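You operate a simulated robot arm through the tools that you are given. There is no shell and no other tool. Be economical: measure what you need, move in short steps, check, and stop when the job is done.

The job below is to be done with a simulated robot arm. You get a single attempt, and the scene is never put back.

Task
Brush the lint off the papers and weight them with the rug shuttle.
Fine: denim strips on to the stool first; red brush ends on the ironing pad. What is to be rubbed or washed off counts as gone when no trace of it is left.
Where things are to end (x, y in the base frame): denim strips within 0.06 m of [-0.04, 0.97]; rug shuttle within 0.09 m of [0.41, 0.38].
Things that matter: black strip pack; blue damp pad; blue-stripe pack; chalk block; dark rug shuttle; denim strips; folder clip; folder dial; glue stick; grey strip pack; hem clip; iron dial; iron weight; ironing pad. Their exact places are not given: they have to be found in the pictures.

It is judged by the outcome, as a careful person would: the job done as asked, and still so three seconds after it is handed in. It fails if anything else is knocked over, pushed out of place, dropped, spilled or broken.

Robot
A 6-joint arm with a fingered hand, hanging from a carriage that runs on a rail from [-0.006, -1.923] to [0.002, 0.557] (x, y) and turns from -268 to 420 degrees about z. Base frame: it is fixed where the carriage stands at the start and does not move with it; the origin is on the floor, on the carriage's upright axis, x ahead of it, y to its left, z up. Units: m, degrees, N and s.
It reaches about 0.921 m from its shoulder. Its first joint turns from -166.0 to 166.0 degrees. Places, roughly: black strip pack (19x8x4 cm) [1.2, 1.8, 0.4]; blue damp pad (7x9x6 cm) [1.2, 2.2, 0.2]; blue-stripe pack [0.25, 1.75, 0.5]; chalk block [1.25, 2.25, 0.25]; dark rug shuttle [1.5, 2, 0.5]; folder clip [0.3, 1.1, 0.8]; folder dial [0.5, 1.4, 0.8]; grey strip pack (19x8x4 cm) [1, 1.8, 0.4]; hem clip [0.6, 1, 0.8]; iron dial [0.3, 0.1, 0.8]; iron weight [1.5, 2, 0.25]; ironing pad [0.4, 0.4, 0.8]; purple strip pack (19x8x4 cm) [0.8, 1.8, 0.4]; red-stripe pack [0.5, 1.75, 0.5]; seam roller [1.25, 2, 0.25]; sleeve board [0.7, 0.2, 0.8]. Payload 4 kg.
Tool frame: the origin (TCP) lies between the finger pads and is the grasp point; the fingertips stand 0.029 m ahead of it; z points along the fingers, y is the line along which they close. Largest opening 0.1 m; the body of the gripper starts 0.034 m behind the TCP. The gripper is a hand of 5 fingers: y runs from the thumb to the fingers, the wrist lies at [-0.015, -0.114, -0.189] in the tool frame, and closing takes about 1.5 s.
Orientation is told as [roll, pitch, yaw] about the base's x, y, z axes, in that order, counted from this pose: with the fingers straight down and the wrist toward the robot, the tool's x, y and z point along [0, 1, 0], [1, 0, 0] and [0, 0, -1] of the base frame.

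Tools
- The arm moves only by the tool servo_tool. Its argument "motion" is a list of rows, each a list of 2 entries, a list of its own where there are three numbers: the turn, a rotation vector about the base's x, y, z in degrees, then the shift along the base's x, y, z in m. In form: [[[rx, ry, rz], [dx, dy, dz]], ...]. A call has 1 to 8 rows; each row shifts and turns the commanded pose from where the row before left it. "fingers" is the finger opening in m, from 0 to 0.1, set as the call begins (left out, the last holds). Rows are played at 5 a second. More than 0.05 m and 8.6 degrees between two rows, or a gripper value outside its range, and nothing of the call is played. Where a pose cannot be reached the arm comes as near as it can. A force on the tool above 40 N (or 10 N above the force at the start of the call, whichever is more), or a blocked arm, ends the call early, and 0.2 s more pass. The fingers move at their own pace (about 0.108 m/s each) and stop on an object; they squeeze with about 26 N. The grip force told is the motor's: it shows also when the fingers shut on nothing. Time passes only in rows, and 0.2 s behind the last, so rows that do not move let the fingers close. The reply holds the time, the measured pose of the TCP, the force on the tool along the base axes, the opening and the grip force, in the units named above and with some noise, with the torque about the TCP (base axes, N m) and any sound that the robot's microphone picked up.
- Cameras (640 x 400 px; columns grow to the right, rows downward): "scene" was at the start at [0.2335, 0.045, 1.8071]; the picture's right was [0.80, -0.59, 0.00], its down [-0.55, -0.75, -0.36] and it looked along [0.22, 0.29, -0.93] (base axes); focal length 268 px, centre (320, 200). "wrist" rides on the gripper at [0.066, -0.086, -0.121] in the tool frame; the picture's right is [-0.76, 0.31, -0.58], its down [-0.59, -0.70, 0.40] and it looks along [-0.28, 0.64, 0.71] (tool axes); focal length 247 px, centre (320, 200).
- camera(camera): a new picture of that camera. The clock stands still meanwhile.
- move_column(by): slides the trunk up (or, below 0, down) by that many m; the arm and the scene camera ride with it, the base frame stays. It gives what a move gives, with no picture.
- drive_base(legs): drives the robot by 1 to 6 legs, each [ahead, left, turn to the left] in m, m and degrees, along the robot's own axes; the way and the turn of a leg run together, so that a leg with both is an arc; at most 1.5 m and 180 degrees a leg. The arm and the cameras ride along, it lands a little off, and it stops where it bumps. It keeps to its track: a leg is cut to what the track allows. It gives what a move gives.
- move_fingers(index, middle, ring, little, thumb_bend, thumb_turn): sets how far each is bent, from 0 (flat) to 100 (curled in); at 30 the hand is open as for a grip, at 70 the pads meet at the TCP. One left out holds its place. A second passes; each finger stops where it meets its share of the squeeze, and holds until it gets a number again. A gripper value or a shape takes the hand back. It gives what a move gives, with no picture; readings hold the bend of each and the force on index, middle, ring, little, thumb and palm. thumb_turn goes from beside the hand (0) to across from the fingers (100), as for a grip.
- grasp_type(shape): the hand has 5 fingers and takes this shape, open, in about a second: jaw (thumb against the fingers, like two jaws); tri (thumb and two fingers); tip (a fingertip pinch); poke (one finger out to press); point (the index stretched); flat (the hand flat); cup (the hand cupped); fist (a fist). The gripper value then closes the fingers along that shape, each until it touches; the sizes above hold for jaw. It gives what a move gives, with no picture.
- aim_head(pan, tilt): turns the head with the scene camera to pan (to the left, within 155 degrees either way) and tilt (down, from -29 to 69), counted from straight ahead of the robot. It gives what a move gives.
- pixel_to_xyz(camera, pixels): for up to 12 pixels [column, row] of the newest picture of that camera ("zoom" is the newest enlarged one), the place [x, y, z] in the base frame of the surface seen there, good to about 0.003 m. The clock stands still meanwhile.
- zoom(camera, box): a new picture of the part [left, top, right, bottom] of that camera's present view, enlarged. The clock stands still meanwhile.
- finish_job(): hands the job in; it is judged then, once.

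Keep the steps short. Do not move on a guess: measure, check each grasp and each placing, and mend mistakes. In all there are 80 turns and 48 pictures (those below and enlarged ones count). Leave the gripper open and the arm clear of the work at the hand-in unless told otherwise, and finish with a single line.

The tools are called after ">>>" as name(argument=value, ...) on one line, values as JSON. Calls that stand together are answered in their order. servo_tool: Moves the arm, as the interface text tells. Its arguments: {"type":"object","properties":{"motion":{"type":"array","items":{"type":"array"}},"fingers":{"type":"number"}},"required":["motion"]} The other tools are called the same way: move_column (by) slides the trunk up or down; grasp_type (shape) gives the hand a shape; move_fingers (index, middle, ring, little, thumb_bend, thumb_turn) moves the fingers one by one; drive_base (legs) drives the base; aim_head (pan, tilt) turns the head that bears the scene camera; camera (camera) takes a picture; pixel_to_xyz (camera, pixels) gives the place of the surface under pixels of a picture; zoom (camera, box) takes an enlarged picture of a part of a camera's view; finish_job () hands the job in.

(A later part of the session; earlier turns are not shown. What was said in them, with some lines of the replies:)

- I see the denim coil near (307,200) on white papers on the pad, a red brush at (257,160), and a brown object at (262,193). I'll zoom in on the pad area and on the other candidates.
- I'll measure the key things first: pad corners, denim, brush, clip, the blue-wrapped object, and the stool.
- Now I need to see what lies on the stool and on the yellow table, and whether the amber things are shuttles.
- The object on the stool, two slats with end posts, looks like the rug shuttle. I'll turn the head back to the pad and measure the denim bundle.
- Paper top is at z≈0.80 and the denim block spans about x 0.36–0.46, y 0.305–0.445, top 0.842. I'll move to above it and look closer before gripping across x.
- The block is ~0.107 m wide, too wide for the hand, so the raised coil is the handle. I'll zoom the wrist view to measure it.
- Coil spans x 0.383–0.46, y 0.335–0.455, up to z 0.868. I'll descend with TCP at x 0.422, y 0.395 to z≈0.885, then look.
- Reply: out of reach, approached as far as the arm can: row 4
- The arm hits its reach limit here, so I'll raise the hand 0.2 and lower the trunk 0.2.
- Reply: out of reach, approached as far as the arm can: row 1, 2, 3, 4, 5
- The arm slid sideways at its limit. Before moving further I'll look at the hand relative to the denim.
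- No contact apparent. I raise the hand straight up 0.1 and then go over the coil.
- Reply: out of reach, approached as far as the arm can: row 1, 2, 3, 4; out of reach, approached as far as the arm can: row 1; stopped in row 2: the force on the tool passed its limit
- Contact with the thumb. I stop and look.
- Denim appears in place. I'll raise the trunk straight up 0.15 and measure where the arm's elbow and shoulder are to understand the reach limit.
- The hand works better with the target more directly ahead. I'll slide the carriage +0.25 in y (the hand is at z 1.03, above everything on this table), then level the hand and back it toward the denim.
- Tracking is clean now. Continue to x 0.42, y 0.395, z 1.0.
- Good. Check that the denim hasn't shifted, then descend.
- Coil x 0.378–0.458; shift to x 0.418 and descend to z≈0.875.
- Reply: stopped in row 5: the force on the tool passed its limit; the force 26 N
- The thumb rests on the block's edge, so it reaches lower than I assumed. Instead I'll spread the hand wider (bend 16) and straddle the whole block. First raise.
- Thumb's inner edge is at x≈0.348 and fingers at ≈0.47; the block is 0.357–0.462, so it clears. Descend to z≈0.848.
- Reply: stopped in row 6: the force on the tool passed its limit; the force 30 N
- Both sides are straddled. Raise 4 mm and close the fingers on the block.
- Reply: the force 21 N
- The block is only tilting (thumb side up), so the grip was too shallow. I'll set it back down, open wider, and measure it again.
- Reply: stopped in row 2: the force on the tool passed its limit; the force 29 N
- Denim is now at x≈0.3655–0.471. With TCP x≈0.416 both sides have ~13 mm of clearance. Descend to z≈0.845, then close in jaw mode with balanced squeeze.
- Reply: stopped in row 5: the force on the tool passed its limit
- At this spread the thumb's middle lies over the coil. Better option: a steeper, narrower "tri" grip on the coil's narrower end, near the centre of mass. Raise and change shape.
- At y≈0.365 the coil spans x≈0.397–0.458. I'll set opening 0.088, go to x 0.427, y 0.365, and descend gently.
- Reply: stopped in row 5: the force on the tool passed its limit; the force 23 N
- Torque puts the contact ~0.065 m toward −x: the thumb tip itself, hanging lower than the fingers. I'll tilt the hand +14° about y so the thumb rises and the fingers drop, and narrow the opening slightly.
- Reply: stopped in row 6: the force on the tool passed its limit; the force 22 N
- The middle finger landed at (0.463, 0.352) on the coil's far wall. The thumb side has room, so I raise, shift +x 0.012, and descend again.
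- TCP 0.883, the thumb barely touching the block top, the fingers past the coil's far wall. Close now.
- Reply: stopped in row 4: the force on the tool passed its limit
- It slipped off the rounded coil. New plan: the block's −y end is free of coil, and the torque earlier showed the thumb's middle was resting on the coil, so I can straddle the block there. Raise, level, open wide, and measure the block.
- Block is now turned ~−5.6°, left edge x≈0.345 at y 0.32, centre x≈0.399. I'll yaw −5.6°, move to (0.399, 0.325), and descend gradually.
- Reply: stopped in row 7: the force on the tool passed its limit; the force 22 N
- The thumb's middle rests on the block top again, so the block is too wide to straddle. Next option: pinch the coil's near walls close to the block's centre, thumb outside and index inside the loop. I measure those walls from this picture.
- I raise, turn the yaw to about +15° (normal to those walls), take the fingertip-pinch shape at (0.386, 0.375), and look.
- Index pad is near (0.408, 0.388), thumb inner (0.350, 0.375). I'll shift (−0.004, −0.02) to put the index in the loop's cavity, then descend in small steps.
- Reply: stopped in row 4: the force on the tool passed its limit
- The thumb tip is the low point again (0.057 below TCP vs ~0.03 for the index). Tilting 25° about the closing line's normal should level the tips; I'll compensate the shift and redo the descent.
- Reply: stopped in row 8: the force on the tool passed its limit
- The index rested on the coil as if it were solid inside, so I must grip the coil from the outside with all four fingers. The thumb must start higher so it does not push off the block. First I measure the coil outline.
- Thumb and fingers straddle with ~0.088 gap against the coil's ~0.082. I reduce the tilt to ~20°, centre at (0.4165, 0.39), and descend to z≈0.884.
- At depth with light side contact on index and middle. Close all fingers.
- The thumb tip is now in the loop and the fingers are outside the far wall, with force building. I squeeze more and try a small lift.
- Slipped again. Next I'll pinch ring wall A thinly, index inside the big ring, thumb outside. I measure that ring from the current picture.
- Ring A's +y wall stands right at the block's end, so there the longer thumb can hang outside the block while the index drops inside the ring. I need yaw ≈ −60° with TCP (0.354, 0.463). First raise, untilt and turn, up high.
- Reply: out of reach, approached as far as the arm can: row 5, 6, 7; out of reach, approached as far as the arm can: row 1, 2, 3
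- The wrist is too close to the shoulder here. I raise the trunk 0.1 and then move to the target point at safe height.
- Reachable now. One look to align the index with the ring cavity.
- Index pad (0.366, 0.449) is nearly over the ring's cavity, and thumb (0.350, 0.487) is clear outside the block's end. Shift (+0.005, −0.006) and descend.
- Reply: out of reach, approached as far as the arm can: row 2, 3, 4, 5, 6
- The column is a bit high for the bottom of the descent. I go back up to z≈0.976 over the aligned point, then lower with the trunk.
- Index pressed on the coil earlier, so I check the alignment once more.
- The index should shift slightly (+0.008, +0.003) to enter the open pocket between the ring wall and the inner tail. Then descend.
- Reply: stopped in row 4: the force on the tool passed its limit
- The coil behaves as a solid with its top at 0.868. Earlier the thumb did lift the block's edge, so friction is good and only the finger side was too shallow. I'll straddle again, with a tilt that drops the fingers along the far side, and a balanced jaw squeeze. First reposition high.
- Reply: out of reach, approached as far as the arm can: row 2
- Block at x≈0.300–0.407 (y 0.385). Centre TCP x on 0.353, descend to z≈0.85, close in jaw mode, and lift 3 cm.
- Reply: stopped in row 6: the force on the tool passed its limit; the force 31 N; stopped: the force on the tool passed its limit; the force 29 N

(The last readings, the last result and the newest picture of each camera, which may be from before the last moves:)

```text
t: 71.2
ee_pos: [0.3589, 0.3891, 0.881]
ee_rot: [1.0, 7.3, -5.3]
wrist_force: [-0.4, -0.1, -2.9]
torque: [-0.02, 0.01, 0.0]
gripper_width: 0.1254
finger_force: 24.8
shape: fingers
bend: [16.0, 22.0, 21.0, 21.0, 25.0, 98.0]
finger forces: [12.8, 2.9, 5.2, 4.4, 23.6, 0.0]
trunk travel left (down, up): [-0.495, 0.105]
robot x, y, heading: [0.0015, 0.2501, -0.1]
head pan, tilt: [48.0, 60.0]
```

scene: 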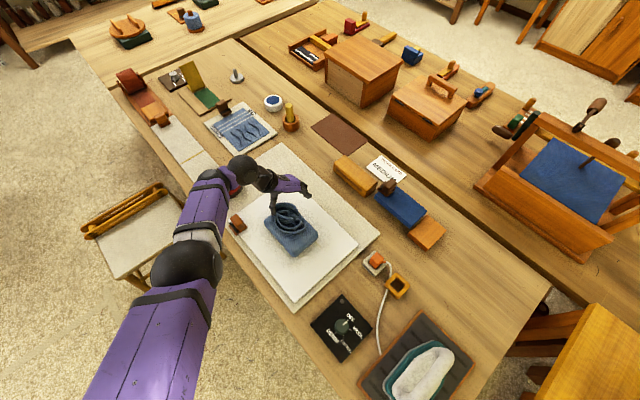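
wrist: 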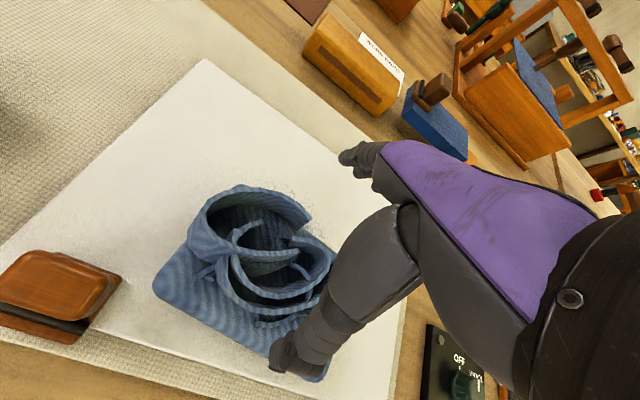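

Now it holds: Fz −2.9 N with balanced finger forces (~25 N each side). I lift a bit more gently and check.

>>> servo_tool(motion=[[[0, 0, 0], [0, 0, 0.015]], [[0, 0, 0], [0, 0, 0.02]], [[0, 0, 0], [0, 0, 0.02]], [[0, 0, 0], [0, 0, 0.02]], [[0, 0, 0], [0, 0, 0]]])

>>> camera(camera="scene")

```text
t: 72.3
ee_pos: [0.358, 0.388, 0.9562]
ee_rot: [1.0, 7.3, -5.2]
wrist_force: [0.5, -0.9, -1.7]
torque: [0.01, 0.02, 0.0]
gripper_width: 0.1252
finger_force: 24.3
shape: fingers
bend: [16.0, 22.0, 21.0, 21.0, 25.0, 98.0]
finger forces: [12.8, 2.8, 5.0, 4.3, 23.4, 0.0]
trunk travel left (down, up): [-0.495, 0.105]
robot x, y, heading: [-0.0024, 0.2491, 0.1]
head pan, tilt: [48.0, 60.0]
```

```text
6 pictures are left
```

scene: 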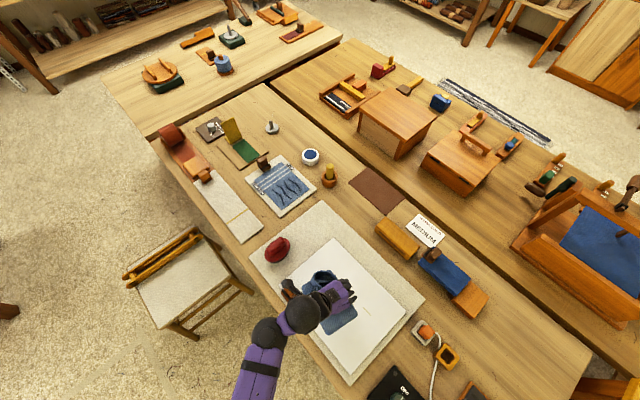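

It is lifted. From this picture I measure the stool top, the shuttle, and the brush for later.

>>> pixel_to_xyz(camera="scene", pixels=[[150, 295], [175, 320], [225, 275], [195, 285], [190, 260], [130, 268], [130, 280], [160, 262], [195, 235], [160, 252], [202, 238], [165, 320]])

>>> pixel_to_xyz(camera="scene", pixels=[[277, 243], [272, 250], [284, 240], [270, 240], [285, 256], [277, 250], [290, 283], [286, 294], [350, 325], [375, 300], [345, 245], [125, 275]])

```text
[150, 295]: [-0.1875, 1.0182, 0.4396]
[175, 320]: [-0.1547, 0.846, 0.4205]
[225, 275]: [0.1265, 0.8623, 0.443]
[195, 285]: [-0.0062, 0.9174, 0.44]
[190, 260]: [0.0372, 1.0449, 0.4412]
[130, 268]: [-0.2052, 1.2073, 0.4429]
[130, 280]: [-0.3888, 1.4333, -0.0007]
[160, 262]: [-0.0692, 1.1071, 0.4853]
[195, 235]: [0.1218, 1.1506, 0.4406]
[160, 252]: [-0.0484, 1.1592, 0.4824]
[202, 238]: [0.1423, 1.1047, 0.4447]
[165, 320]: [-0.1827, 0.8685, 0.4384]
```

```text
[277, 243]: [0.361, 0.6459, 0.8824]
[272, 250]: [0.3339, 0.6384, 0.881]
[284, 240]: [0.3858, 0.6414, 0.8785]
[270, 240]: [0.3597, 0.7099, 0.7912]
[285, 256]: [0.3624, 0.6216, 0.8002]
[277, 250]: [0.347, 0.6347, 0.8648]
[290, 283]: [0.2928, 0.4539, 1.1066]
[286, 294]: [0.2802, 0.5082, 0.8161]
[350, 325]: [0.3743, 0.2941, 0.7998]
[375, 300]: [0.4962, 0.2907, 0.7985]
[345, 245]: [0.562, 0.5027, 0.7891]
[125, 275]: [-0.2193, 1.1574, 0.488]
```

Stool top is z 0.44, the shuttle lies along x at y≈1.10–1.16 (top 0.485). Plan: raise, slide the carriage to y≈0.55, and turn it +80° with the arm held rigid, so the hand lands above the stool.

>>> servo_tool(motion=[[[0, 0, 0], [0, 0, 0.025]], [[0, 0, 0], [0, 0, 0.025]], [[0, 0, 0], [0, 0, 0]]])

>>> drive_base(legs=[[0, 0.15, 0], [0, 0.15, 0], [0, 0, 40], [0, 0, 40]])

```text
t: 73.2
ee_pos: [0.3592, 0.3886, 1.0059]
ee_rot: [1.1, 7.3, -5.2]
wrist_force: [-0.3, 0.3, -1.4]
torque: [-0.02, -0.01, -0.02]
gripper_width: 0.1252
finger_force: 23.7
shape: fingers
bend: [16.0, 22.0, 21.0, 21.0, 25.0, 98.0]
finger forces: [12.8, 2.7, 4.9, 4.3, 23.0, 0.1]
trunk travel left (down, up): [-0.495, 0.105]
robot x, y, heading: [0.0003, 0.2499, -0.1]
head pan, tilt: [48.0, 60.0]
```

```text
t: 79.2
ee_pos: [-0.0701, 0.9268, 1.0052]
ee_rot: [1.2, 7.2, 74.3]
wrist_force: [-0.6, 0.0, -1.8]
torque: [-0.02, 0.03, 0.0]
gripper_width: 0.125
finger_force: 22.8
shape: fingers
bend: [16.0, 22.0, 21.0, 21.0, 26.0, 98.0]
finger forces: [12.3, 2.5, 4.8, 4.2, 22.1, 0.1]
trunk travel left (down, up): [-0.495, 0.105]
robot x, y, heading: [0.0013, 0.5457, 79.4]
head pan, tilt: [48.0, 60.0]
```

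Still held. Shift to (−0.04, 0.97), then lower the trunk 0.45 to about 0.06 above touchdown.

>>> servo_tool(motion=[[[0, 0, 0], [0.015, 0.022, 0]], [[0, 0, 0], [0.015, 0.022, 0]], [[0, 0, 0], [0, 0, 0]]])

>>> move_column(by=-0.45)

```text
t: 80.0
ee_pos: [-0.0402, 0.9715, 1.0062]
ee_rot: [1.2, 7.4, 74.4]
wrist_force: [0.7, 0.6, -2.3]
torque: [-0.01, -0.01, 0.01]
gripper_width: 0.1249
finger_force: 22.6
shape: fingers
bend: [16.0, 22.0, 21.0, 21.0, 26.0, 98.0]
finger forces: [12.4, 2.6, 4.8, 4.0, 22.1, 0.1]
trunk travel left (down, up): [-0.495, 0.105]
robot x, y, heading: [0.0084, 0.55, 79.6]
head pan, tilt: [48.0, 60.0]
```

```text
refused: -0.45 is not a number from -0.4 to 0.4
```

Refused (limit 0.4 per call); I split it.

>>> move_column(by=-0.3)

>>> move_column(by=-0.15)

>>> servo_tool(motion=[[[0, 0, 0], [0, 0, -0.02]], [[0, 0, 0], [0, 0, -0.015]], [[0, 0, 0], [0, 0, -0.01]], [[0, 0, 0], [0, 0, -0.006]], [[0, 0, 0], [0, 0, -0.005]], [[0, 0, 0], [0, 0, -0.004]], [[0, 0, 0], [0, 0, 0]]])

```text
t: 83.0
ee_pos: [-0.0412, 0.9718, 0.706]
ee_rot: [1.1, 7.4, 74.4]
wrist_force: [-0.5, 0.1, -2.1]
torque: [0.01, 0.03, 0.0]
gripper_width: 0.1249
finger_force: 22.9
shape: fingers
bend: [16.0, 22.0, 21.0, 21.0, 26.0, 98.0]
finger forces: [12.2, 2.5, 4.7, 3.9, 21.9, 0.0]
trunk travel left (down, up): [-0.195, 0.405]
robot x, y, heading: [-0.001, 0.547, 79.7]
head pan, tilt: [48.0, 60.0]
```

```text
t: 84.8
ee_pos: [-0.0396, 0.9708, 0.5556]
ee_rot: [1.0, 7.3, 74.4]
wrist_force: [0.1, 0.1, -2.3]
torque: [0.0, 0.02, 0.01]
gripper_width: 0.1246
finger_force: 22.0
shape: fingers
bend: [16.0, 22.0, 21.0, 21.0, 26.0, 98.0]
finger forces: [12.2, 2.5, 4.6, 3.9, 21.8, 0.0]
trunk travel left (down, up): [-0.045, 0.555]
robot x, y, heading: [0.0043, 0.5525, 79.5]
head pan, tilt: [48.0, 60.0]
```

```text
t: 86.4
ee_pos: [-0.0411, 0.9717, 0.4975]
ee_rot: [1.3, 7.0, 74.4]
wrist_force: [-0.2, -10.5, 34.5]
torque: [-0.16, -0.14, -0.12]
gripper_width: 0.1255
finger_force: 30.6
shape: fingers
bend: [16.0, 22.0, 21.0, 21.0, 24.0, 98.0]
finger forces: [14.2, 1.8, 4.8, 4.7, 35.3, 0.1]
trunk travel left (down, up): [-0.045, 0.555]
robot x, y, heading: [-0.0014, 0.551, 79.3]
head pan, tilt: [48.0, 60.0]
```

Touchdown (34 N). Ease up 5 mm, open wide, rise straight, then raise the trunk and look.

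>>> servo_tool(motion=[[[0, 0, 0], [0, 0, 0.004]], [[0, 0, 0], [0, 0, 0]]])

>>> move_fingers(index=6, middle=6, ring=6, little=6, thumb_bend=2)

>>> servo_tool(motion=[[[0, 0, 0], [0, 0, 0.02]], [[0, 0, 0], [0, 0, 0.03]], [[0, 0, 0], [0, 0, 0.03]], [[0, 0, 0], [0, 0, 0]]])

>>> move_column(by=0.4)

>>> aim_head(pan=-20, tilt=62)

>>> camera(camera="scene")

```text
t: 87.0
ee_pos: [-0.0406, 0.9712, 0.4977]
ee_rot: [1.0, 7.3, 74.4]
wrist_force: [-0.6, -2.1, 12.5]
torque: [0.12, -0.08, -0.04]
gripper_width: 0.125
finger_force: 25.3
shape: fingers
bend: [16.0, 22.0, 21.0, 21.0, 25.0, 98.0]
finger forces: [14.0, 2.5, 4.8, 3.9, 25.0, 0.0]
trunk travel left (down, up): [-0.045, 0.555]
robot x, y, heading: [0.0037, 0.5517, 79.5]
head pan, tilt: [48.0, 60.0]
```

```text
t: 88.0
ee_pos: [-0.0397, 0.9715, 0.4982]
ee_rot: [1.2, 7.3, 74.5]
wrist_force: [-0.6, 0.0, 0.1]
torque: [0.01, 0.0, 0.0]
gripper_width: 0.1391
finger_force: 0.1
shape: fingers
bend: [6.0, 6.0, 6.0, 6.0, 2.0, 100.0]
finger forces: [0.1, 0.0, 0.0, 0.1, 0.0, 0.0]
trunk travel left (down, up): [-0.045, 0.555]
robot x, y, heading: [0.001, 0.5484, 79.6]
head pan, tilt: [48.0, 60.0]
```

```text
t: 89.0
ee_pos: [-0.0405, 0.97, 0.5774]
ee_rot: [1.1, 7.3, 74.4]
wrist_force: [-0.8, 0.2, 0.1]
torque: [0.02, -0.03, 0.0]
gripper_width: 0.1392
finger_force: 0.0
shape: fingers
bend: [6.0, 6.0, 6.0, 6.0, 2.0, 100.0]
finger forces: [0.0, 0.0, 0.1, 0.1, 0.1, 0.1]
trunk travel left (down, up): [-0.045, 0.555]
robot x, y, heading: [0.0008, 0.5499, 79.6]
head pan, tilt: [48.0, 60.0]
```

```text
t: 92.8
ee_pos: [-0.0405, 0.9707, 0.9775]
ee_rot: [1.1, 7.3, 74.3]
wrist_force: [-0.3, 0.0, -0.4]
torque: [0.01, 0.0, -0.01]
gripper_width: 0.1392
finger_force: 0.1
shape: fingers
bend: [6.0, 6.0, 6.0, 6.0, 2.0, 100.0]
finger forces: [0.0, 0.1, 0.0, 0.0, 0.1, 0.0]
trunk travel left (down, up): [-0.445, 0.155]
robot x, y, heading: [0.0, 0.5523, 79.5]
head pan, tilt: [48.0, 60.0]
```

```text
t: 94.2
ee_pos: [-0.0399, 0.9705, 0.9788]
ee_rot: [1.1, 7.4, 74.3]
wrist_force: [0.3, 0.1, 0.4]
torque: [-0.04, -0.04, -0.01]
gripper_width: 0.1392
finger_force: 0.0
shape: fingers
bend: [6.0, 6.0, 6.0, 6.0, 2.0, 100.0]
finger forces: [0.1, 0.0, 0.1, 0.0, 0.0, 0.0]
trunk travel left (down, up): [-0.445, 0.155]
robot x, y, heading: [0.0019, 0.5498, 79.8]
head pan, tilt: [-20.0, 62.0]
```

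```text
5 pictures are left
```

scene: 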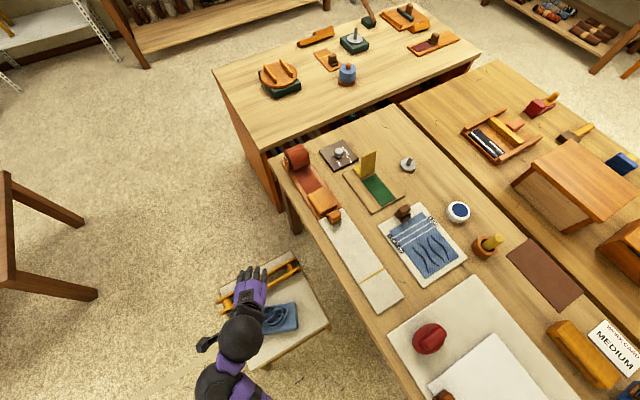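

Denim sits on the stool. Measure brush handle, shuttle, and denim from this picture.

>>> pixel_to_xyz(camera="scene", pixels=[[418, 338], [430, 330], [440, 326], [425, 352], [445, 340], [414, 345], [285, 320], [296, 264], [288, 272], [275, 268], [282, 278], [222, 300]])

>>> pixel_to_xyz(camera="scene", pixels=[[298, 268], [292, 262], [280, 281], [272, 275], [225, 293], [224, 308], [265, 280], [270, 287], [262, 305], [300, 325], [442, 331], [420, 345]])

```text
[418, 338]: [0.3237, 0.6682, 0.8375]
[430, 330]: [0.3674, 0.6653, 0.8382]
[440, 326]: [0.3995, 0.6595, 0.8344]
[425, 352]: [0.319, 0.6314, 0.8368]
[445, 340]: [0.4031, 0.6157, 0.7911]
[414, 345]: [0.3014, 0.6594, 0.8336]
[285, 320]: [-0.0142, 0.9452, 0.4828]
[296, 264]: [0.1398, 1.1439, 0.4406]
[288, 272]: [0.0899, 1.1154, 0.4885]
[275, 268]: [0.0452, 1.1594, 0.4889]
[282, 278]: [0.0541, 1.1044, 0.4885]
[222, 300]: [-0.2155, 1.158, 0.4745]
```

```text
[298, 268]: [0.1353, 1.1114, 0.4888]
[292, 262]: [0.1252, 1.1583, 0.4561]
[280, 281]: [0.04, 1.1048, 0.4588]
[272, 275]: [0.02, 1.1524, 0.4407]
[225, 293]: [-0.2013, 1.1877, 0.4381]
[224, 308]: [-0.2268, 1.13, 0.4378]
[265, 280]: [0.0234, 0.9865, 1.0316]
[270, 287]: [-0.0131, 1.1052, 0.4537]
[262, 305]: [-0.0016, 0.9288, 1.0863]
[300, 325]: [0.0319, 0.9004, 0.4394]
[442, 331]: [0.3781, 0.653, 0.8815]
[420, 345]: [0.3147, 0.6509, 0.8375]
```

Shuttle spans x −0.22…0.137, y 1.105–1.165, z 0.44–0.488. Next the brush: handle about x 0.33–0.39 at y 0.645, top 0.882. I turn the carriage back and come over it with open jaw.

>>> grasp_type(shape="jaw")

>>> drive_base(legs=[[0, 0, -40], [0, 0, -39.7], [0, -0.05, 0]])

>>> move_column(by=0.05)

>>> servo_tool(motion=[[[0, 0, 5], [-0.02, 0.015, -0.02]], [[0, 0, 0], [-0.02, 0.015, -0.03]], [[0, 0, 0], [0, 0, -0.03]], [[0, 0, 0], [0, 0, 0]]])

>>> zoom(camera="wrist", box=[60, 100, 440, 400])

```text
t: 95.1
ee_pos: [-0.0408, 0.9719, 0.9794]
ee_rot: [1.1, 7.3, 74.3]
wrist_force: [-0.2, 0.4, 0.0]
torque: [-0.01, 0.02, 0.02]
gripper_width: 0.1001
finger_force: 0.1
shape: jaw
bend: [30.0, 30.0, 30.0, 30.0, 30.0, 98.0]
finger forces: [0.0, 0.1, 0.0, 0.0, 0.0, 0.0]
trunk travel left (down, up): [-0.445, 0.155]
robot x, y, heading: [0.0033, 0.5517, 79.6]
head pan, tilt: [-20.0, 62.0]
```

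```text
t: 99.7
ee_pos: [0.4077, 0.6203, 0.9786]
ee_rot: [1.1, 7.4, -4.8]
wrist_force: [0.0, 0.3, 0.5]
torque: [0.01, 0.02, 0.01]
gripper_width: 0.0998
finger_force: 0.0
shape: jaw
bend: [30.0, 30.0, 30.0, 30.0, 30.0, 98.0]
finger forces: [0.0, 0.1, 0.1, 0.0, 0.1, 0.0]
trunk travel left (down, up): [-0.445, 0.155]
robot x, y, heading: [-0.0002, 0.499, 0.2]
head pan, tilt: [-20.0, 62.0]
```

```text
t: 100.6
ee_pos: [0.407, 0.62, 1.0288]
ee_rot: [1.1, 7.2, -4.9]
wrist_force: [0.3, 0.1, 0.9]
torque: [0.0, 0.01, 0.01]
gripper_width: 0.0999
finger_force: 0.1
shape: jaw
bend: [30.0, 30.0, 30.0, 30.0, 30.0, 98.0]
finger forces: [0.0, 0.1, 0.0, 0.1, 0.1, 0.1]
trunk travel left (down, up): [-0.495, 0.105]
robot x, y, heading: [0.0013, 0.5007, 0.1]
head pan, tilt: [-20.0, 62.0]
```

```text
t: 101.6
ee_pos: [0.3669, 0.6497, 0.9476]
ee_rot: [1.1, 7.3, 0.1]
wrist_force: [-0.4, -0.6, 0.1]
torque: [0.03, 0.03, 0.0]
gripper_width: 0.1002
finger_force: 0.2
shape: jaw
bend: [30.0, 30.0, 30.0, 30.0, 30.0, 98.0]
finger forces: [0.0, 0.1, 0.0, 0.0, 0.0, 0.0]
trunk travel left (down, up): [-0.495, 0.105]
robot x, y, heading: [0.0052, 0.4993, 0.1]
head pan, tilt: [-20.0, 62.0]
```

```text
1.33 times, centred on (250, 250) of wrist
```

zoom: 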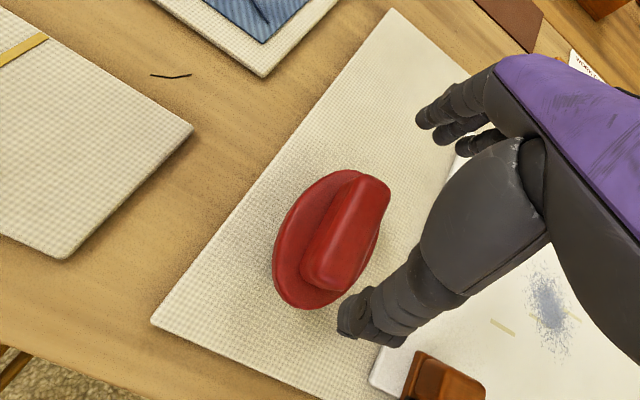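

The handle and the lint patch (548,305) are both visible. Measure them.

>>> pixel_to_xyz(camera="zoom", pixels=[[370, 180], [388, 195], [308, 272], [335, 285], [345, 230], [310, 250], [548, 290], [550, 345], [530, 290], [568, 320], [503, 327], [575, 315]])

```text
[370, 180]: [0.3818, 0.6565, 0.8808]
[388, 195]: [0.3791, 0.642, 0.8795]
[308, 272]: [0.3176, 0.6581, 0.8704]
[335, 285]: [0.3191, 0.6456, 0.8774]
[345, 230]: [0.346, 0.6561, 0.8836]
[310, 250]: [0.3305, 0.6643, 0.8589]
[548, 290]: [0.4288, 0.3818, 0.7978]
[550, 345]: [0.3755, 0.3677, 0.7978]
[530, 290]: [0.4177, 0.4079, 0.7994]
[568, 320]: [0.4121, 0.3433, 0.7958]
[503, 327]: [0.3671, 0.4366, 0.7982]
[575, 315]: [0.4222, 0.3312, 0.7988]
```

Handle x 0.317–0.388 at y≈0.65. Shift (−0.014, −0.003), descend to z≈0.888, close, and lift slightly.

>>> servo_tool(motion=[[[0, 0, 0], [-0.014, -0.003, -0.02]], [[0, 0, 0], [0, 0, -0.02]], [[0, 0, 0], [0, 0, -0.01]], [[0, 0, 0], [0, 0, -0.006]], [[0, 0, 0], [0, 0, -0.004]], [[0, 0, 0], [0, 0, 0]]])

>>> servo_tool(motion=[[[0, 0, 0], [0, 0, 0]], [[0, 0, 0], [0, 0, 0]], [[0, 0, 0], [0, 0, 0]], [[0, 0, 0], [0, 0, 0]], [[0, 0, 0], [0, 0, 0]], [[0, 0, 0], [0, 0, 0]]], fingers=0.04)

>>> servo_tool(motion=[[[0, 0, 0], [0, 0, 0.01]], [[0, 0, 0], [0, 0, 0.015]], [[0, 0, 0], [0, 0, 0.015]], [[0, 0, 0], [0, 0, 0]]])

```text
t: 103.0
ee_pos: [0.3533, 0.6471, 0.8884]
ee_rot: [1.1, 7.2, 0.1]
wrist_force: [0.1, -0.4, -0.5]
torque: [0.03, -0.01, 0.0]
gripper_width: 0.1
finger_force: 0.0
shape: jaw
bend: [30.0, 30.0, 30.0, 30.0, 30.0, 98.0]
finger forces: [0.0, 0.0, 0.1, 0.0, 0.1, 0.0]
trunk travel left (down, up): [-0.495, 0.105]
robot x, y, heading: [0.0032, 0.4989, 0.4]
head pan, tilt: [-20.0, 62.0]
```

```text
t: 104.4
ee_pos: [0.3527, 0.647, 0.888]
ee_rot: [1.0, 7.3, 0.1]
wrist_force: [-0.8, 0.1, 0.6]
torque: [-0.03, 0.14, -0.03]
gripper_width: 0.0691
finger_force: 25.5
shape: jaw
bend: [39.0, 35.0, 73.0, 45.0, 31.0, 99.0]
finger forces: [17.2, 7.2, 0.1, 0.0, 25.0, 0.1]
trunk travel left (down, up): [-0.495, 0.105]
robot x, y, heading: [-0.0003, 0.5008, 0.3]
head pan, tilt: [-20.0, 62.0]
```

```text
t: 105.4
ee_pos: [0.3534, 0.6469, 0.9272]
ee_rot: [1.2, 7.3, 0.1]
wrist_force: [-0.7, 0.3, -0.5]
torque: [-0.01, 0.0, 0.01]
gripper_width: 0.069
finger_force: 26.5
shape: jaw
bend: [39.0, 35.0, 73.0, 45.0, 31.0, 99.0]
finger forces: [17.3, 7.8, 0.1, 0.0, 25.0, 0.0]
trunk travel left (down, up): [-0.495, 0.105]
robot x, y, heading: [0.0039, 0.4976, 0.3]
head pan, tilt: [-20.0, 62.0]
```

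Held firmly (0.069 m, 25 N). Raise, slide the carriage −0.25 in y over the papers, and lower gently onto the lint (contact expected at TCP z≈0.898).

>>> servo_tool(motion=[[[0, 0, 0], [0.02, 0, 0.02]], [[0, 0, 0], [0.012, 0, 0.015]], [[0, 0, 0], [0, 0, 0]]])

>>> drive_base(legs=[[0, -0.25, 0]])

>>> servo_tool(motion=[[[0, 0, 0], [0, 0.02, -0.02]], [[0, 0, 0], [0, 0.02, -0.02]], [[0, 0, 0], [0, 0, -0.012]], [[0, 0, 0], [0, 0, -0.006]], [[0, 0, 0], [0, 0, -0.004]], [[0, 0, 0], [0, 0, -0.003]], [[0, 0, 0], [0, 0, 0]]])

```text
t: 106.2
ee_pos: [0.3852, 0.6477, 0.9623]
ee_rot: [1.1, 7.3, 0.2]
wrist_force: [-0.5, -0.3, -1.5]
torque: [0.0, 0.01, 0.0]
gripper_width: 0.0692
finger_force: 26.3
shape: jaw
bend: [39.0, 35.0, 73.0, 45.0, 31.0, 99.0]
finger forces: [17.3, 7.7, 0.0, 0.0, 25.1, 0.1]
trunk travel left (down, up): [-0.495, 0.105]
robot x, y, heading: [0.0049, 0.5009, 0.5]
head pan, tilt: [-20.0, 62.0]
```

```text
t: 108.1
ee_pos: [0.3845, 0.4005, 0.9629]
ee_rot: [1.2, 7.3, 0.2]
wrist_force: [0.3, -0.1, -1.0]
torque: [-0.03, -0.02, 0.03]
gripper_width: 0.0688
finger_force: 26.5
shape: jaw
bend: [39.0, 35.0, 73.0, 45.0, 31.0, 99.0]
finger forces: [17.3, 7.6, 0.1, 0.1, 25.1, 0.0]
trunk travel left (down, up): [-0.495, 0.105]
robot x, y, heading: [-0.0009, 0.2518, 0.4]
head pan, tilt: [-20.0, 62.0]
```

```text
t: 109.7
ee_pos: [0.3844, 0.4399, 0.8986]
ee_rot: [1.1, 7.3, 0.3]
wrist_force: [0.8, -0.3, 0.1]
torque: [0.0, 0.03, 0.04]
gripper_width: 0.0691
finger_force: 26.1
shape: jaw
bend: [39.0, 35.0, 73.0, 45.0, 31.0, 99.0]
finger forces: [17.4, 7.7, 0.0, 0.1, 25.0, 0.0]
trunk travel left (down, up): [-0.495, 0.105]
robot x, y, heading: [0.0041, 0.252, 0.3]
head pan, tilt: [-20.0, 62.0]
```

Right at the surface. I press 3 mm further and stroke along −y and back at x 0.385.

>>> servo_tool(motion=[[[0, 0, 0], [0, 0, -0.0035]], [[0, 0, 0], [0, -0.025, 0]], [[0, 0, 0], [0, -0.025, 0]], [[0, 0, 0], [0, -0.025, 0]], [[0, 0, 0], [0, -0.025, 0]], [[0, 0, 0], [0, -0.025, 0]], [[0, 0, 0], [0, -0.025, 0]], [[0, 0, 0], [0, 0, 0]]])

>>> servo_tool(motion=[[[0, 0, 0], [0, 0.025, 0]], [[0, 0, 0], [0, 0.025, 0]], [[0, 0, 0], [0, 0.025, 0]], [[0, 0, 0], [0, 0.025, 0]], [[0, 0, 0], [0, 0.025, 0]], [[0, 0, 0], [0, 0.025, 0]], [[0, 0, 0], [0, 0, 0]]])

```text
t: 111.5
ee_pos: [0.3843, 0.2912, 0.8943]
ee_rot: [1.1, 7.3, 0.3]
wrist_force: [-0.2, 1.0, 2.0]
torque: [0.12, 0.15, -0.08]
gripper_width: 0.0645
finger_force: 26.1
shape: jaw
bend: [39.0, 40.0, 73.0, 45.0, 31.0, 98.0]
finger forces: [20.0, 5.2, 0.0, 0.0, 24.4, 0.1]
trunk travel left (down, up): [-0.495, 0.105]
robot x, y, heading: [0.0001, 0.2538, 0.4]
head pan, tilt: [-20.0, 62.0]
```

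```text
t: 113.1
ee_pos: [0.3863, 0.4419, 0.8949]
ee_rot: [1.1, 7.3, 0.2]
wrist_force: [0.2, -0.5, 4.9]
torque: [-0.21, 0.21, 0.06]
gripper_width: 0.0632
finger_force: 25.5
shape: jaw
bend: [39.0, 41.0, 73.0, 45.0, 31.0, 100.0]
finger forces: [23.0, 4.3, 0.0, 0.0, 24.0, 0.1]
trunk travel left (down, up): [-0.495, 0.105]
robot x, y, heading: [0.0016, 0.256, 0.2]
head pan, tilt: [-20.0, 62.0]
```

Light contact (2–5 N). Now the x≈0.435 and x≈0.36 lanes with slightly more pressure, another middle pass, then lift, return over the brush's spot, and look.

>>> servo_tool(motion=[[[0, 0, 0], [0.048, 0, -0.002]], [[0, 0, 0], [0, -0.025, 0]], [[0, 0, 0], [0, -0.025, 0]], [[0, 0, 0], [0, -0.025, 0]], [[0, 0, 0], [0, -0.025, 0]], [[0, 0, 0], [0, -0.025, 0]], [[0, 0, 0], [0, -0.025, 0]], [[0, 0, 0], [0, 0, 0]]])

>>> servo_tool(motion=[[[0, 0, 0], [-0.025, 0, 0]], [[0, 0, 0], [0, 0.03, 0]], [[0, 0, 0], [0, 0.03, 0]], [[0, 0, 0], [0, 0.03, 0]], [[0, 0, 0], [0, 0.03, 0]], [[0, 0, 0], [0, 0.03, 0]], [[0, 0, 0], [0, 0, 0]]])

>>> servo_tool(motion=[[[0, 0, 0], [-0.04, 0, 0]], [[0, 0, 0], [0, -0.03, 0]], [[0, 0, 0], [0, -0.03, 0]], [[0, 0, 0], [0, -0.03, 0]], [[0, 0, 0], [0, -0.03, 0]], [[0, 0, 0], [0.04, -0.02, 0]], [[0, 0, 0], [0.04, 0, 0]], [[0, 0, 0], [0, 0, 0]]])

>>> servo_tool(motion=[[[0, 0, 0], [0, 0.03, 0]], [[0, 0, 0], [0, 0.03, 0]], [[0, 0, 0], [0, 0.03, 0]], [[0, 0, 0], [-0.03, 0.03, 0]], [[0, 0, 0], [-0.02, 0, 0.03]], [[0, 0, 0], [0, 0, 0.03]], [[0, 0, 0], [-0.02, 0, 0.01]], [[0, 0, 0], [0, 0, 0]]])

>>> drive_base(legs=[[0, 0.25, 0]])

>>> aim_head(pan=-35, tilt=66)

>>> camera(camera="scene")

```text
t: 114.9
ee_pos: [0.4328, 0.2904, 0.8919]
ee_rot: [1.1, 7.3, 0.2]
wrist_force: [-0.6, 1.7, 2.6]
torque: [0.25, 0.2, -0.11]
gripper_width: 0.0633
finger_force: 26.3
shape: jaw
bend: [37.0, 42.0, 73.0, 45.0, 32.0, 98.0]
finger forces: [22.6, 3.7, 0.0, 0.0, 24.1, 0.0]
trunk travel left (down, up): [-0.495, 0.105]
robot x, y, heading: [0.004, 0.254, 0.3]
head pan, tilt: [-20.0, 62.0]
```

```text
t: 116.5
ee_pos: [0.4067, 0.4405, 0.8921]
ee_rot: [1.1, 7.3, 0.2]
wrist_force: [1.0, 0.2, 4.0]
torque: [-0.23, 0.15, 0.02]
gripper_width: 0.0626
finger_force: 26.1
shape: jaw
bend: [37.0, 42.0, 73.0, 45.0, 31.0, 100.0]
finger forces: [23.4, 3.4, 0.0, 0.0, 23.4, 0.0]
trunk travel left (down, up): [-0.495, 0.105]
robot x, y, heading: [-0.0007, 0.2527, 0.5]
head pan, tilt: [-20.0, 62.0]
```

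```text
t: 118.3
ee_pos: [0.4504, 0.2993, 0.8939]
ee_rot: [1.1, 7.1, 0.2]
wrist_force: [2.6, -1.6, 5.4]
torque: [0.05, 0.01, 0.0]
gripper_width: 0.0669
finger_force: 26.5
shape: jaw
bend: [37.0, 42.0, 73.0, 45.0, 32.0, 100.0]
finger forces: [25.0, 2.2, 0.1, 0.0, 23.6, 0.0]
trunk travel left (down, up): [-0.495, 0.105]
robot x, y, heading: [-0.0018, 0.2504, 0.5]
head pan, tilt: [-20.0, 62.0]
```

```text
t: 120.1
ee_pos: [0.3771, 0.421, 0.9621]
ee_rot: [1.1, 7.4, 0.3]
wrist_force: [0.0, -0.6, -0.6]
torque: [-0.05, -0.02, 0.0]
gripper_width: 0.0659
finger_force: 26.4
shape: jaw
bend: [36.0, 43.0, 73.0, 45.0, 33.0, 100.0]
finger forces: [23.7, 0.9, 0.0, 0.0, 23.8, 0.1]
trunk travel left (down, up): [-0.495, 0.105]
robot x, y, heading: [-0.0008, 0.2521, 0.6]
head pan, tilt: [-20.0, 62.0]
```

```text
t: 121.9
ee_pos: [0.3779, 0.6711, 0.9626]
ee_rot: [1.2, 7.3, 0.2]
wrist_force: [1.3, 0.0, -0.4]
torque: [-0.02, 0.0, 0.02]
gripper_width: 0.0662
finger_force: 25.9
shape: jaw
bend: [36.0, 43.0, 73.0, 45.0, 33.0, 100.0]
finger forces: [23.7, 1.0, 0.0, 0.0, 23.7, 0.1]
trunk travel left (down, up): [-0.495, 0.105]
robot x, y, heading: [0.0009, 0.5026, 0.4]
head pan, tilt: [-20.0, 62.0]
```

```text
t: 122.7
ee_pos: [0.3786, 0.6722, 0.9618]
ee_rot: [1.1, 7.4, 0.2]
wrist_force: [0.6, -0.1, -1.3]
torque: [0.01, 0.02, -0.01]
gripper_width: 0.0662
finger_force: 26.2
shape: jaw
bend: [36.0, 43.0, 73.0, 45.0, 33.0, 100.0]
finger forces: [23.6, 1.0, 0.0, 0.0, 23.8, 0.0]
trunk travel left (down, up): [-0.495, 0.105]
robot x, y, heading: [-0.001, 0.5027, 0.4]
head pan, tilt: [-35.0, 66.0]
```

```text
3 pictures are left
```

scene: 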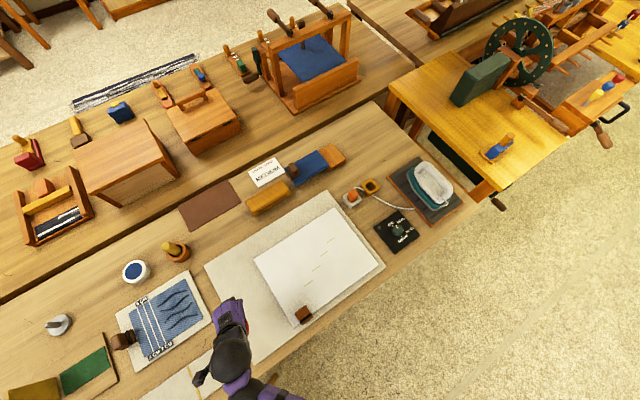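

The dust patch seems gone; two thin yellowish dashes remain at (335,237) and (312,268). I'll measure whether they moved and zoom once.

>>> zoom(camera="scene", box=[245, 200, 395, 325])

>>> pixel_to_xyz(camera="scene", pixels=[[335, 237], [318, 268], [310, 269], [320, 250], [330, 222], [384, 266], [254, 262], [300, 327]])

```text
3.20 times, centred on (320, 262) of scene
```

zoom: 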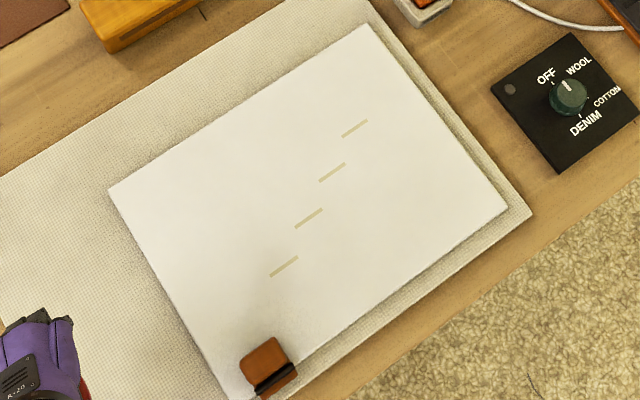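

```text
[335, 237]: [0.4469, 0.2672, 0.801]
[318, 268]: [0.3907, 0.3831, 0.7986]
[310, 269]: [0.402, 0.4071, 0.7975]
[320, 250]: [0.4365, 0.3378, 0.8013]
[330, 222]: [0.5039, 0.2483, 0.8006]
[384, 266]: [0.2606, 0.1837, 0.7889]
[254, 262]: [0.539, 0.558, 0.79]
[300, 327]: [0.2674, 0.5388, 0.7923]
```

The paper is clean: only a regular row of printed dashes remains, and the paper hasn't moved. Now set the brush back on the pad at its old spot, release, retreat, turn to the stool and come over the shuttle.

>>> servo_tool(motion=[[[0, 0, 0], [-0.013, -0.013, -0.02]], [[0, 0, 0], [-0.012, -0.012, -0.02]], [[0, 0, 0], [0, 0, -0.02]], [[0, 0, 0], [0, 0, -0.007]], [[0, 0, 0], [0, 0, -0.005]], [[0, 0, 0], [0, 0, -0.003]], [[0, 0, 0], [0, 0, 0]]])

>>> servo_tool(motion=[[[0, 0, 0], [0, 0, 0]], [[0, 0, 0], [0, 0, 0]], [[0, 0, 0], [0, 0, 0]], [[0, 0, 0], [0, 0, 0]], [[0, 0, 0], [0, 0, 0]]], fingers=0.1)

>>> servo_tool(motion=[[[0, 0, 0], [0, 0, 0.015]], [[0, 0, 0], [0, 0, 0.03]], [[0, 0, 0], [0, 0, 0.04]], [[0, 0, 0], [0, 0, 0.02]], [[0, 0, 0], [0, 0, 0]]])

>>> drive_base(legs=[[0, 0.045, 0], [0, 0, 45], [0, 0, 44]])

>>> servo_tool(motion=[[[0, 0, 0], [0.015, 0.035, 0]], [[0, 0, 0], [0.015, 0.035, 0]], [[0, 0, 0], [0.015, 0.035, 0]], [[0, 0, 0], [0.015, 0.035, 0]], [[0, 0, 0], [0.015, 0.035, 0]], [[0, 0, 0], [0, 0.035, 0]], [[0, 0, 0], [0, 0, 0]]])

```text
t: 124.3
ee_pos: [0.3531, 0.647, 0.8876]
ee_rot: [1.1, 7.3, 0.2]
wrist_force: [0.8, 0.1, -1.2]
torque: [0.01, 0.01, 0.01]
gripper_width: 0.0662
finger_force: 26.2
shape: jaw
bend: [36.0, 43.0, 73.0, 45.0, 33.0, 100.0]
finger forces: [23.6, 1.0, 0.0, 0.0, 23.7, 0.1]
trunk travel left (down, up): [-0.495, 0.105]
robot x, y, heading: [0.005, 0.5042, 0.3]
head pan, tilt: [-35.0, 66.0]
```

```text
t: 125.5
ee_pos: [0.355, 0.6455, 0.8873]
ee_rot: [1.0, 7.3, 0.2]
wrist_force: [0.9, -0.6, -0.1]
torque: [-0.02, 0.05, 0.03]
gripper_width: 0.0999
finger_force: 0.0
shape: jaw
bend: [30.0, 30.0, 30.0, 30.0, 30.0, 98.0]
finger forces: [0.5, 0.0, 0.0, 0.1, 0.1, 0.0]
trunk travel left (down, up): [-0.495, 0.105]
robot x, y, heading: [-0.0011, 0.5029, 0.2]
head pan, tilt: [-35.0, 66.0]
```

```text
t: 126.7
ee_pos: [0.3527, 0.6463, 0.9926]
ee_rot: [1.2, 7.4, 0.2]
wrist_force: [-0.3, 0.1, 0.8]
torque: [0.0, 0.01, -0.01]
gripper_width: 0.1001
finger_force: 0.0
shape: jaw
bend: [30.0, 30.0, 30.0, 30.0, 30.0, 98.0]
finger forces: [0.1, 0.0, 0.1, 0.0, 0.0, 0.1]
trunk travel left (down, up): [-0.495, 0.105]
robot x, y, heading: [0.004, 0.5057, 0.1]
head pan, tilt: [-35.0, 66.0]
```

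```text
t: 131.6
ee_pos: [-0.1326, 0.9036, 0.9931]
ee_rot: [1.2, 7.3, 88.8]
wrist_force: [0.2, -0.2, -0.2]
torque: [0.01, 0.01, 0.01]
gripper_width: 0.1001
finger_force: 0.0
shape: jaw
bend: [30.0, 30.0, 30.0, 30.0, 30.0, 98.0]
finger forces: [0.0, 0.1, 0.0, 0.1, 0.0, 0.1]
trunk travel left (down, up): [-0.495, 0.105]
robot x, y, heading: [0.0009, 0.5462, 88.6]
head pan, tilt: [-35.0, 66.0]
```

```text
t: 133.2
ee_pos: [-0.0573, 1.1147, 0.9909]
ee_rot: [1.1, 7.3, 88.7]
wrist_force: [0.4, 0.3, -0.5]
torque: [0.01, -0.02, 0.02]
gripper_width: 0.0999
finger_force: 0.0
shape: jaw
bend: [30.0, 30.0, 30.0, 30.0, 30.0, 98.0]
finger forces: [0.0, 0.0, 0.1, 0.1, 0.2, 0.1]
trunk travel left (down, up): [-0.495, 0.105]
robot x, y, heading: [0.002, 0.5497, 88.7]
head pan, tilt: [-35.0, 66.0]
5 turns are left
```

Five turns left, so I batch: align over the shuttle's centre (−0.035, 1.133), lower, grip across y, and lift 4 cm, checking readings.

>>> servo_tool(motion=[[[0, 0, 0], [0.022, 0.018, 0]], [[0, 0, 0], [0, 0, 0]]])

>>> move_column(by=-0.3)

>>> move_column(by=-0.15)

>>> servo_tool(motion=[[[0, 0, 0], [0, 0, -0.015]], [[0, 0, 0], [0, 0, -0.012]], [[0, 0, 0], [0, 0, -0.008]], [[0, 0, 0], [0, 0, -0.006]], [[0, 0, 0], [0, 0, -0.004]], [[0, 0, 0], [0, 0, 0]]])

>>> servo_tool(motion=[[[0, 0, 0], [0, 0, 0]], [[0, 0, 0], [0, 0, 0]], [[0, 0, 0], [0, 0, 0]], [[0, 0, 0], [0, 0, 0]], [[0, 0, 0], [0, 0, 0]], [[0, 0, 0], [0, 0, 0]]], fingers=0.03)

>>> servo_tool(motion=[[[0, 0, 0], [0, 0, 0.01]], [[0, 0, 0], [0, 0, 0.01]], [[0, 0, 0], [0, 0, 0.01]], [[0, 0, 0], [0, 0, 0.01]], [[0, 0, 0], [0, 0, 0]]])

>>> camera(camera="wrist")

```text
t: 133.8
ee_pos: [-0.0361, 1.1315, 0.9911]
ee_rot: [1.1, 7.3, 88.7]
wrist_force: [-0.2, 0.1, -0.7]
torque: [-0.01, 0.04, -0.01]
gripper_width: 0.1002
finger_force: 0.0
shape: jaw
bend: [30.0, 30.0, 30.0, 30.0, 30.0, 98.0]
finger forces: [0.0, 0.0, 0.0, 0.0, 0.0, 0.0]
trunk travel left (down, up): [-0.495, 0.105]
robot x, y, heading: [0.0019, 0.5455, 89.1]
head pan, tilt: [-35.0, 66.0]
```

```text
t: 136.8
ee_pos: [-0.0366, 1.1319, 0.6912]
ee_rot: [1.2, 7.2, 88.8]
wrist_force: [0.3, -0.1, 0.3]
torque: [0.03, 0.02, -0.02]
gripper_width: 0.0997
finger_force: 0.0
shape: jaw
bend: [30.0, 30.0, 30.0, 30.0, 30.0, 98.0]
finger forces: [0.0, 0.1, 0.0, 0.0, 0.0, 0.0]
trunk travel left (down, up): [-0.195, 0.405]
robot x, y, heading: [-0.0019, 0.5509, 88.8]
head pan, tilt: [-35.0, 66.0]
```

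```text
t: 138.6
ee_pos: [-0.0351, 1.1313, 0.5411]
ee_rot: [1.1, 7.2, 88.9]
wrist_force: [-1.0, 0.6, -0.3]
torque: [-0.02, 0.02, -0.01]
gripper_width: 0.0998
finger_force: 0.1
shape: jaw
bend: [30.0, 30.0, 30.0, 30.0, 30.0, 98.0]
finger forces: [0.0, 0.0, 0.0, 0.1, 0.0, 0.0]
trunk travel left (down, up): [-0.045, 0.555]
robot x, y, heading: [-0.0011, 0.5507, 88.9]
head pan, tilt: [-35.0, 66.0]
```

```text
t: 140.0
ee_pos: [-0.0368, 1.1316, 0.4957]
ee_rot: [1.2, 7.3, 88.8]
wrist_force: [-0.2, 0.0, 0.4]
torque: [0.02, 0.0, -0.03]
gripper_width: 0.0999
finger_force: 0.1
shape: jaw
bend: [30.0, 30.0, 30.0, 30.0, 30.0, 98.0]
finger forces: [0.0, 0.0, 0.1, 0.1, 0.0, 0.1]
trunk travel left (down, up): [-0.045, 0.555]
robot x, y, heading: [0.0052, 0.5509, 88.9]
head pan, tilt: [-35.0, 66.0]
```

```text
t: 141.4
ee_pos: [-0.0351, 1.1313, 0.4965]
ee_rot: [1.1, 7.3, 88.8]
wrist_force: [0.9, 0.4, 0.5]
torque: [0.11, -0.08, 0.15]
gripper_width: 0.058
finger_force: 26.4
shape: jaw
bend: [40.0, 39.0, 73.0, 47.0, 31.0, 100.0]
finger forces: [12.7, 6.4, 3.0, 1.5, 23.6, 0.0]
trunk travel left (down, up): [-0.045, 0.555]
robot x, y, heading: [0.0028, 0.5529, 89.1]
head pan, tilt: [-35.0, 66.0]
```

```text
t: 142.6
ee_pos: [-0.036, 1.1289, 0.5362]
ee_rot: [1.1, 7.3, 88.8]
wrist_force: [-0.2, -0.4, -3.0]
torque: [0.02, -0.02, -0.04]
gripper_width: 0.0575
finger_force: 26.0
shape: jaw
bend: [40.0, 39.0, 74.0, 49.0, 31.0, 99.0]
finger forces: [13.5, 6.0, 2.9, 1.6, 23.9, 0.0]
trunk travel left (down, up): [-0.045, 0.555]
robot x, y, heading: [0.0024, 0.5454, 88.9]
head pan, tilt: [-35.0, 66.0]
```

```text
1 pictures are left
4 turns are left
```

wrist: 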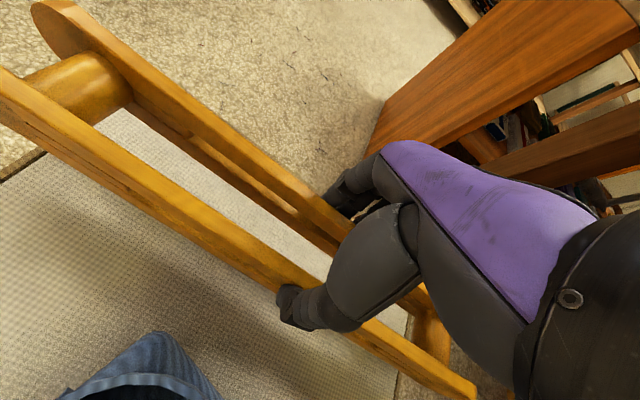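

Shuttle is held between the jaws (0.0575 m, Fz −3 N). Raise, retract, turn back to heading 0, slide to y≈0.263 so TCP is over (0.41, 0.38), and go down to just above the papers.

>>> move_column(by=0.3)

>>> move_column(by=0.15)

>>> servo_tool(motion=[[[0, 0, 0], [-0.015, -0.034, 0]], [[0, 0, 0], [-0.015, -0.034, 0]], [[0, 0, 0], [-0.015, -0.034, 0]], [[0, 0, 0], [-0.015, -0.034, 0]], [[0, 0, 0], [-0.015, -0.034, 0]], [[0, 0, 0], [0, 0, 0]]])

>>> drive_base(legs=[[0, 0, -44.5], [0, 0, -44.5], [0, -0.287, 0]])

>>> servo_tool(motion=[[[0, 0, 0], [0, 0, -0.03]], [[0, 0, 0], [0, 0, -0.03]], [[0, 0, 0], [0, 0, -0.02]], [[0, 0, 0], [0, 0, 0]]])

```text
t: 145.6
ee_pos: [-0.0359, 1.1317, 0.8358]
ee_rot: [1.1, 7.3, 88.9]
wrist_force: [-0.2, 0.2, -2.8]
torque: [0.05, -0.07, -0.02]
gripper_width: 0.0577
finger_force: 25.6
shape: jaw
bend: [40.0, 39.0, 74.0, 49.0, 31.0, 99.0]
finger forces: [13.5, 6.0, 2.9, 1.6, 23.9, 0.0]
trunk travel left (down, up): [-0.345, 0.255]
robot x, y, heading: [0.0039, 0.5472, 88.9]
head pan, tilt: [-35.0, 66.0]
```

```text
t: 147.3
ee_pos: [-0.0366, 1.1316, 0.9857]
ee_rot: [1.1, 7.4, 88.8]
wrist_force: [0.4, -0.2, -1.7]
torque: [0.04, -0.04, 0.01]
gripper_width: 0.0576
finger_force: 26.4
shape: jaw
bend: [40.0, 39.0, 74.0, 49.0, 31.0, 99.0]
finger forces: [13.5, 6.0, 2.9, 1.5, 23.9, 0.1]
trunk travel left (down, up): [-0.495, 0.105]
robot x, y, heading: [0.001, 0.549, 88.8]
head pan, tilt: [-35.0, 66.0]
```

```text
t: 148.7
ee_pos: [-0.1112, 0.9589, 0.9856]
ee_rot: [1.2, 7.2, 88.7]
wrist_force: [0.8, -0.1, -1.3]
torque: [0.03, -0.04, 0.0]
gripper_width: 0.0577
finger_force: 25.8
shape: jaw
bend: [40.0, 40.0, 74.0, 49.0, 31.0, 99.0]
finger forces: [13.3, 6.0, 3.0, 1.7, 23.9, 0.1]
trunk travel left (down, up): [-0.495, 0.105]
robot x, y, heading: [0.0022, 0.5449, 88.9]
head pan, tilt: [-35.0, 66.0]
```

```text
t: 154.8
ee_pos: [0.4095, 0.3876, 0.9861]
ee_rot: [1.1, 7.4, 0.1]
wrist_force: [0.3, -0.1, -2.2]
torque: [-0.03, -0.01, 0.02]
gripper_width: 0.0571
finger_force: 26.1
shape: jaw
bend: [40.0, 40.0, 74.0, 49.0, 32.0, 99.0]
finger forces: [13.2, 5.9, 2.9, 1.6, 23.7, 0.0]
trunk travel left (down, up): [-0.495, 0.105]
robot x, y, heading: [0.0034, 0.2633, 0.4]
head pan, tilt: [-35.0, 66.0]
```

```text
t: 155.8
ee_pos: [0.4098, 0.3869, 0.9057]
ee_rot: [1.1, 7.4, 0.1]
wrist_force: [-0.1, -0.9, -2.9]
torque: [-0.02, 0.01, 0.0]
gripper_width: 0.0574
finger_force: 25.8
shape: jaw
bend: [40.0, 40.0, 74.0, 49.0, 32.0, 99.0]
finger forces: [13.2, 5.9, 3.0, 1.7, 23.7, 0.0]
trunk travel left (down, up): [-0.495, 0.105]
robot x, y, heading: [-0.0005, 0.267, -0.0]
head pan, tilt: [-35.0, 66.0]
3 turns are left
```

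Over (0.41, 0.387). Nudge −0.01 in y, lower to contact (~0.857), release, rise straight and take the last picture.

>>> servo_tool(motion=[[[0, 0, 0], [0, -0.008, -0.02]], [[0, 0, 0], [0, 0, -0.015]], [[0, 0, 0], [0, 0, -0.006]], [[0, 0, 0], [0, 0, -0.004]], [[0, 0, 0], [0, 0, -0.003]], [[0, 0, 0], [0, 0, -0.002]], [[0, 0, 0], [0, 0, 0]]])

>>> servo_tool(motion=[[[0, 0, 0], [0, 0, 0]], [[0, 0, 0], [0, 0, 0]], [[0, 0, 0], [0, 0, 0]], [[0, 0, 0], [0, 0, 0]], [[0, 0, 0], [0, 0, 0]]], fingers=0.1)

>>> servo_tool(motion=[[[0, 0, 0], [0, 0, 0.015]], [[0, 0, 0], [0, 0, 0.03]], [[0, 0, 0], [0, 0, 0.04]], [[0, 0, 0], [0, 0, 0.03]], [[0, 0, 0], [0, 0, 0]]])

>>> drive_base(legs=[[0, 0, 60]])

>>> aim_head(pan=-10, tilt=60)

>>> camera(camera="scene")

```text
t: 157.4
ee_pos: [0.4089, 0.3787, 0.8562]
ee_rot: [1.0, 7.3, 0.1]
wrist_force: [0.5, 0.1, -2.7]
torque: [-0.01, -0.01, 0.05]
gripper_width: 0.0573
finger_force: 26.0
shape: jaw
bend: [40.0, 40.0, 74.0, 49.0, 32.0, 99.0]
finger forces: [13.3, 5.9, 2.9, 1.7, 23.7, 0.0]
trunk travel left (down, up): [-0.495, 0.105]
robot x, y, heading: [0.002, 0.2659, -0.0]
head pan, tilt: [-35.0, 66.0]
```

```text
t: 158.6
ee_pos: [0.41, 0.3788, 0.8576]
ee_rot: [1.1, 7.3, 0.0]
wrist_force: [0.6, 0.0, 0.4]
torque: [0.04, 0.0, 0.0]
gripper_width: 0.0996
finger_force: 0.0
shape: jaw
bend: [30.0, 30.0, 30.0, 30.0, 30.0, 98.0]
finger forces: [0.0, 0.0, 0.0, 0.0, 0.0, 0.0]
trunk travel left (down, up): [-0.495, 0.105]
robot x, y, heading: [-0.0014, 0.2638, 0.1]
head pan, tilt: [-35.0, 66.0]
```

```text
t: 159.8
ee_pos: [0.4103, 0.3803, 0.9726]
ee_rot: [1.1, 7.3, 0.2]
wrist_force: [0.4, -1.0, 0.3]
torque: [-0.03, 0.06, -0.02]
gripper_width: 0.0999
finger_force: 0.0
shape: jaw
bend: [30.0, 30.0, 30.0, 30.0, 30.0, 98.0]
finger forces: [0.0, 0.0, 0.0, 0.2, 0.1, 0.1]
trunk travel left (down, up): [-0.495, 0.105]
robot x, y, heading: [0.0014, 0.2652, 0.6]
head pan, tilt: [-35.0, 66.0]
```

```text
t: 162.8
ee_pos: [0.1103, 0.6768, 0.9731]
ee_rot: [1.1, 7.3, 59.6]
wrist_force: [0.0, 0.1, 0.0]
torque: [0.02, 0.01, -0.02]
gripper_width: 0.0996
finger_force: 0.1
shape: jaw
bend: [30.0, 30.0, 30.0, 30.0, 30.0, 98.0]
finger forces: [0.0, 0.0, 0.0, 0.0, 0.1, 0.1]
trunk travel left (down, up): [-0.495, 0.105]
robot x, y, heading: [0.0008, 0.267, 59.8]
head pan, tilt: [-35.0, 66.0]
```

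```text
t: 163.7
ee_pos: [0.1101, 0.676, 0.9714]
ee_rot: [1.1, 7.3, 59.6]
wrist_force: [-0.3, -0.3, 0.5]
torque: [0.0, -0.01, -0.02]
gripper_width: 0.0998
finger_force: 0.1
shape: jaw
bend: [30.0, 30.0, 30.0, 30.0, 30.0, 98.0]
finger forces: [0.1, 0.0, 0.0, 0.0, 0.1, 0.1]
trunk travel left (down, up): [-0.495, 0.105]
robot x, y, heading: [0.002, 0.2632, 59.7]
head pan, tilt: [-10.0, 60.0]
```

```text
0 pictures are left
2 turns are left
```

scene: 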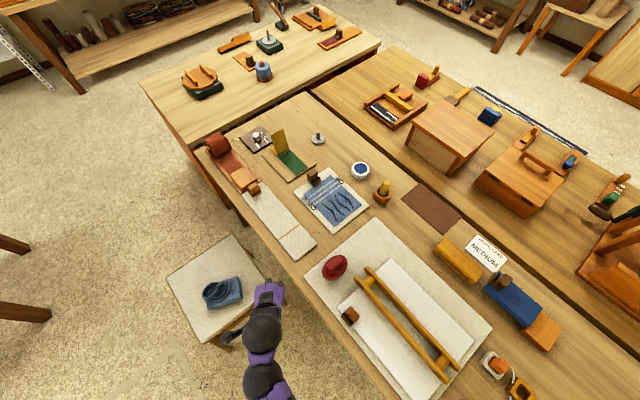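

The last picture shows the denim on the stool, the brush upright on the pad, the papers clean with the shuttle on them, and the hand open and clear. I hand the job in.

>>> finish_job()

```text
The job is handed in.
```

The denim strips are on the stool, the papers are brushed clean of lint, the red brush is back on the ironing pad, and the rug shuttle weights the papers at about [0.41, 0.38].
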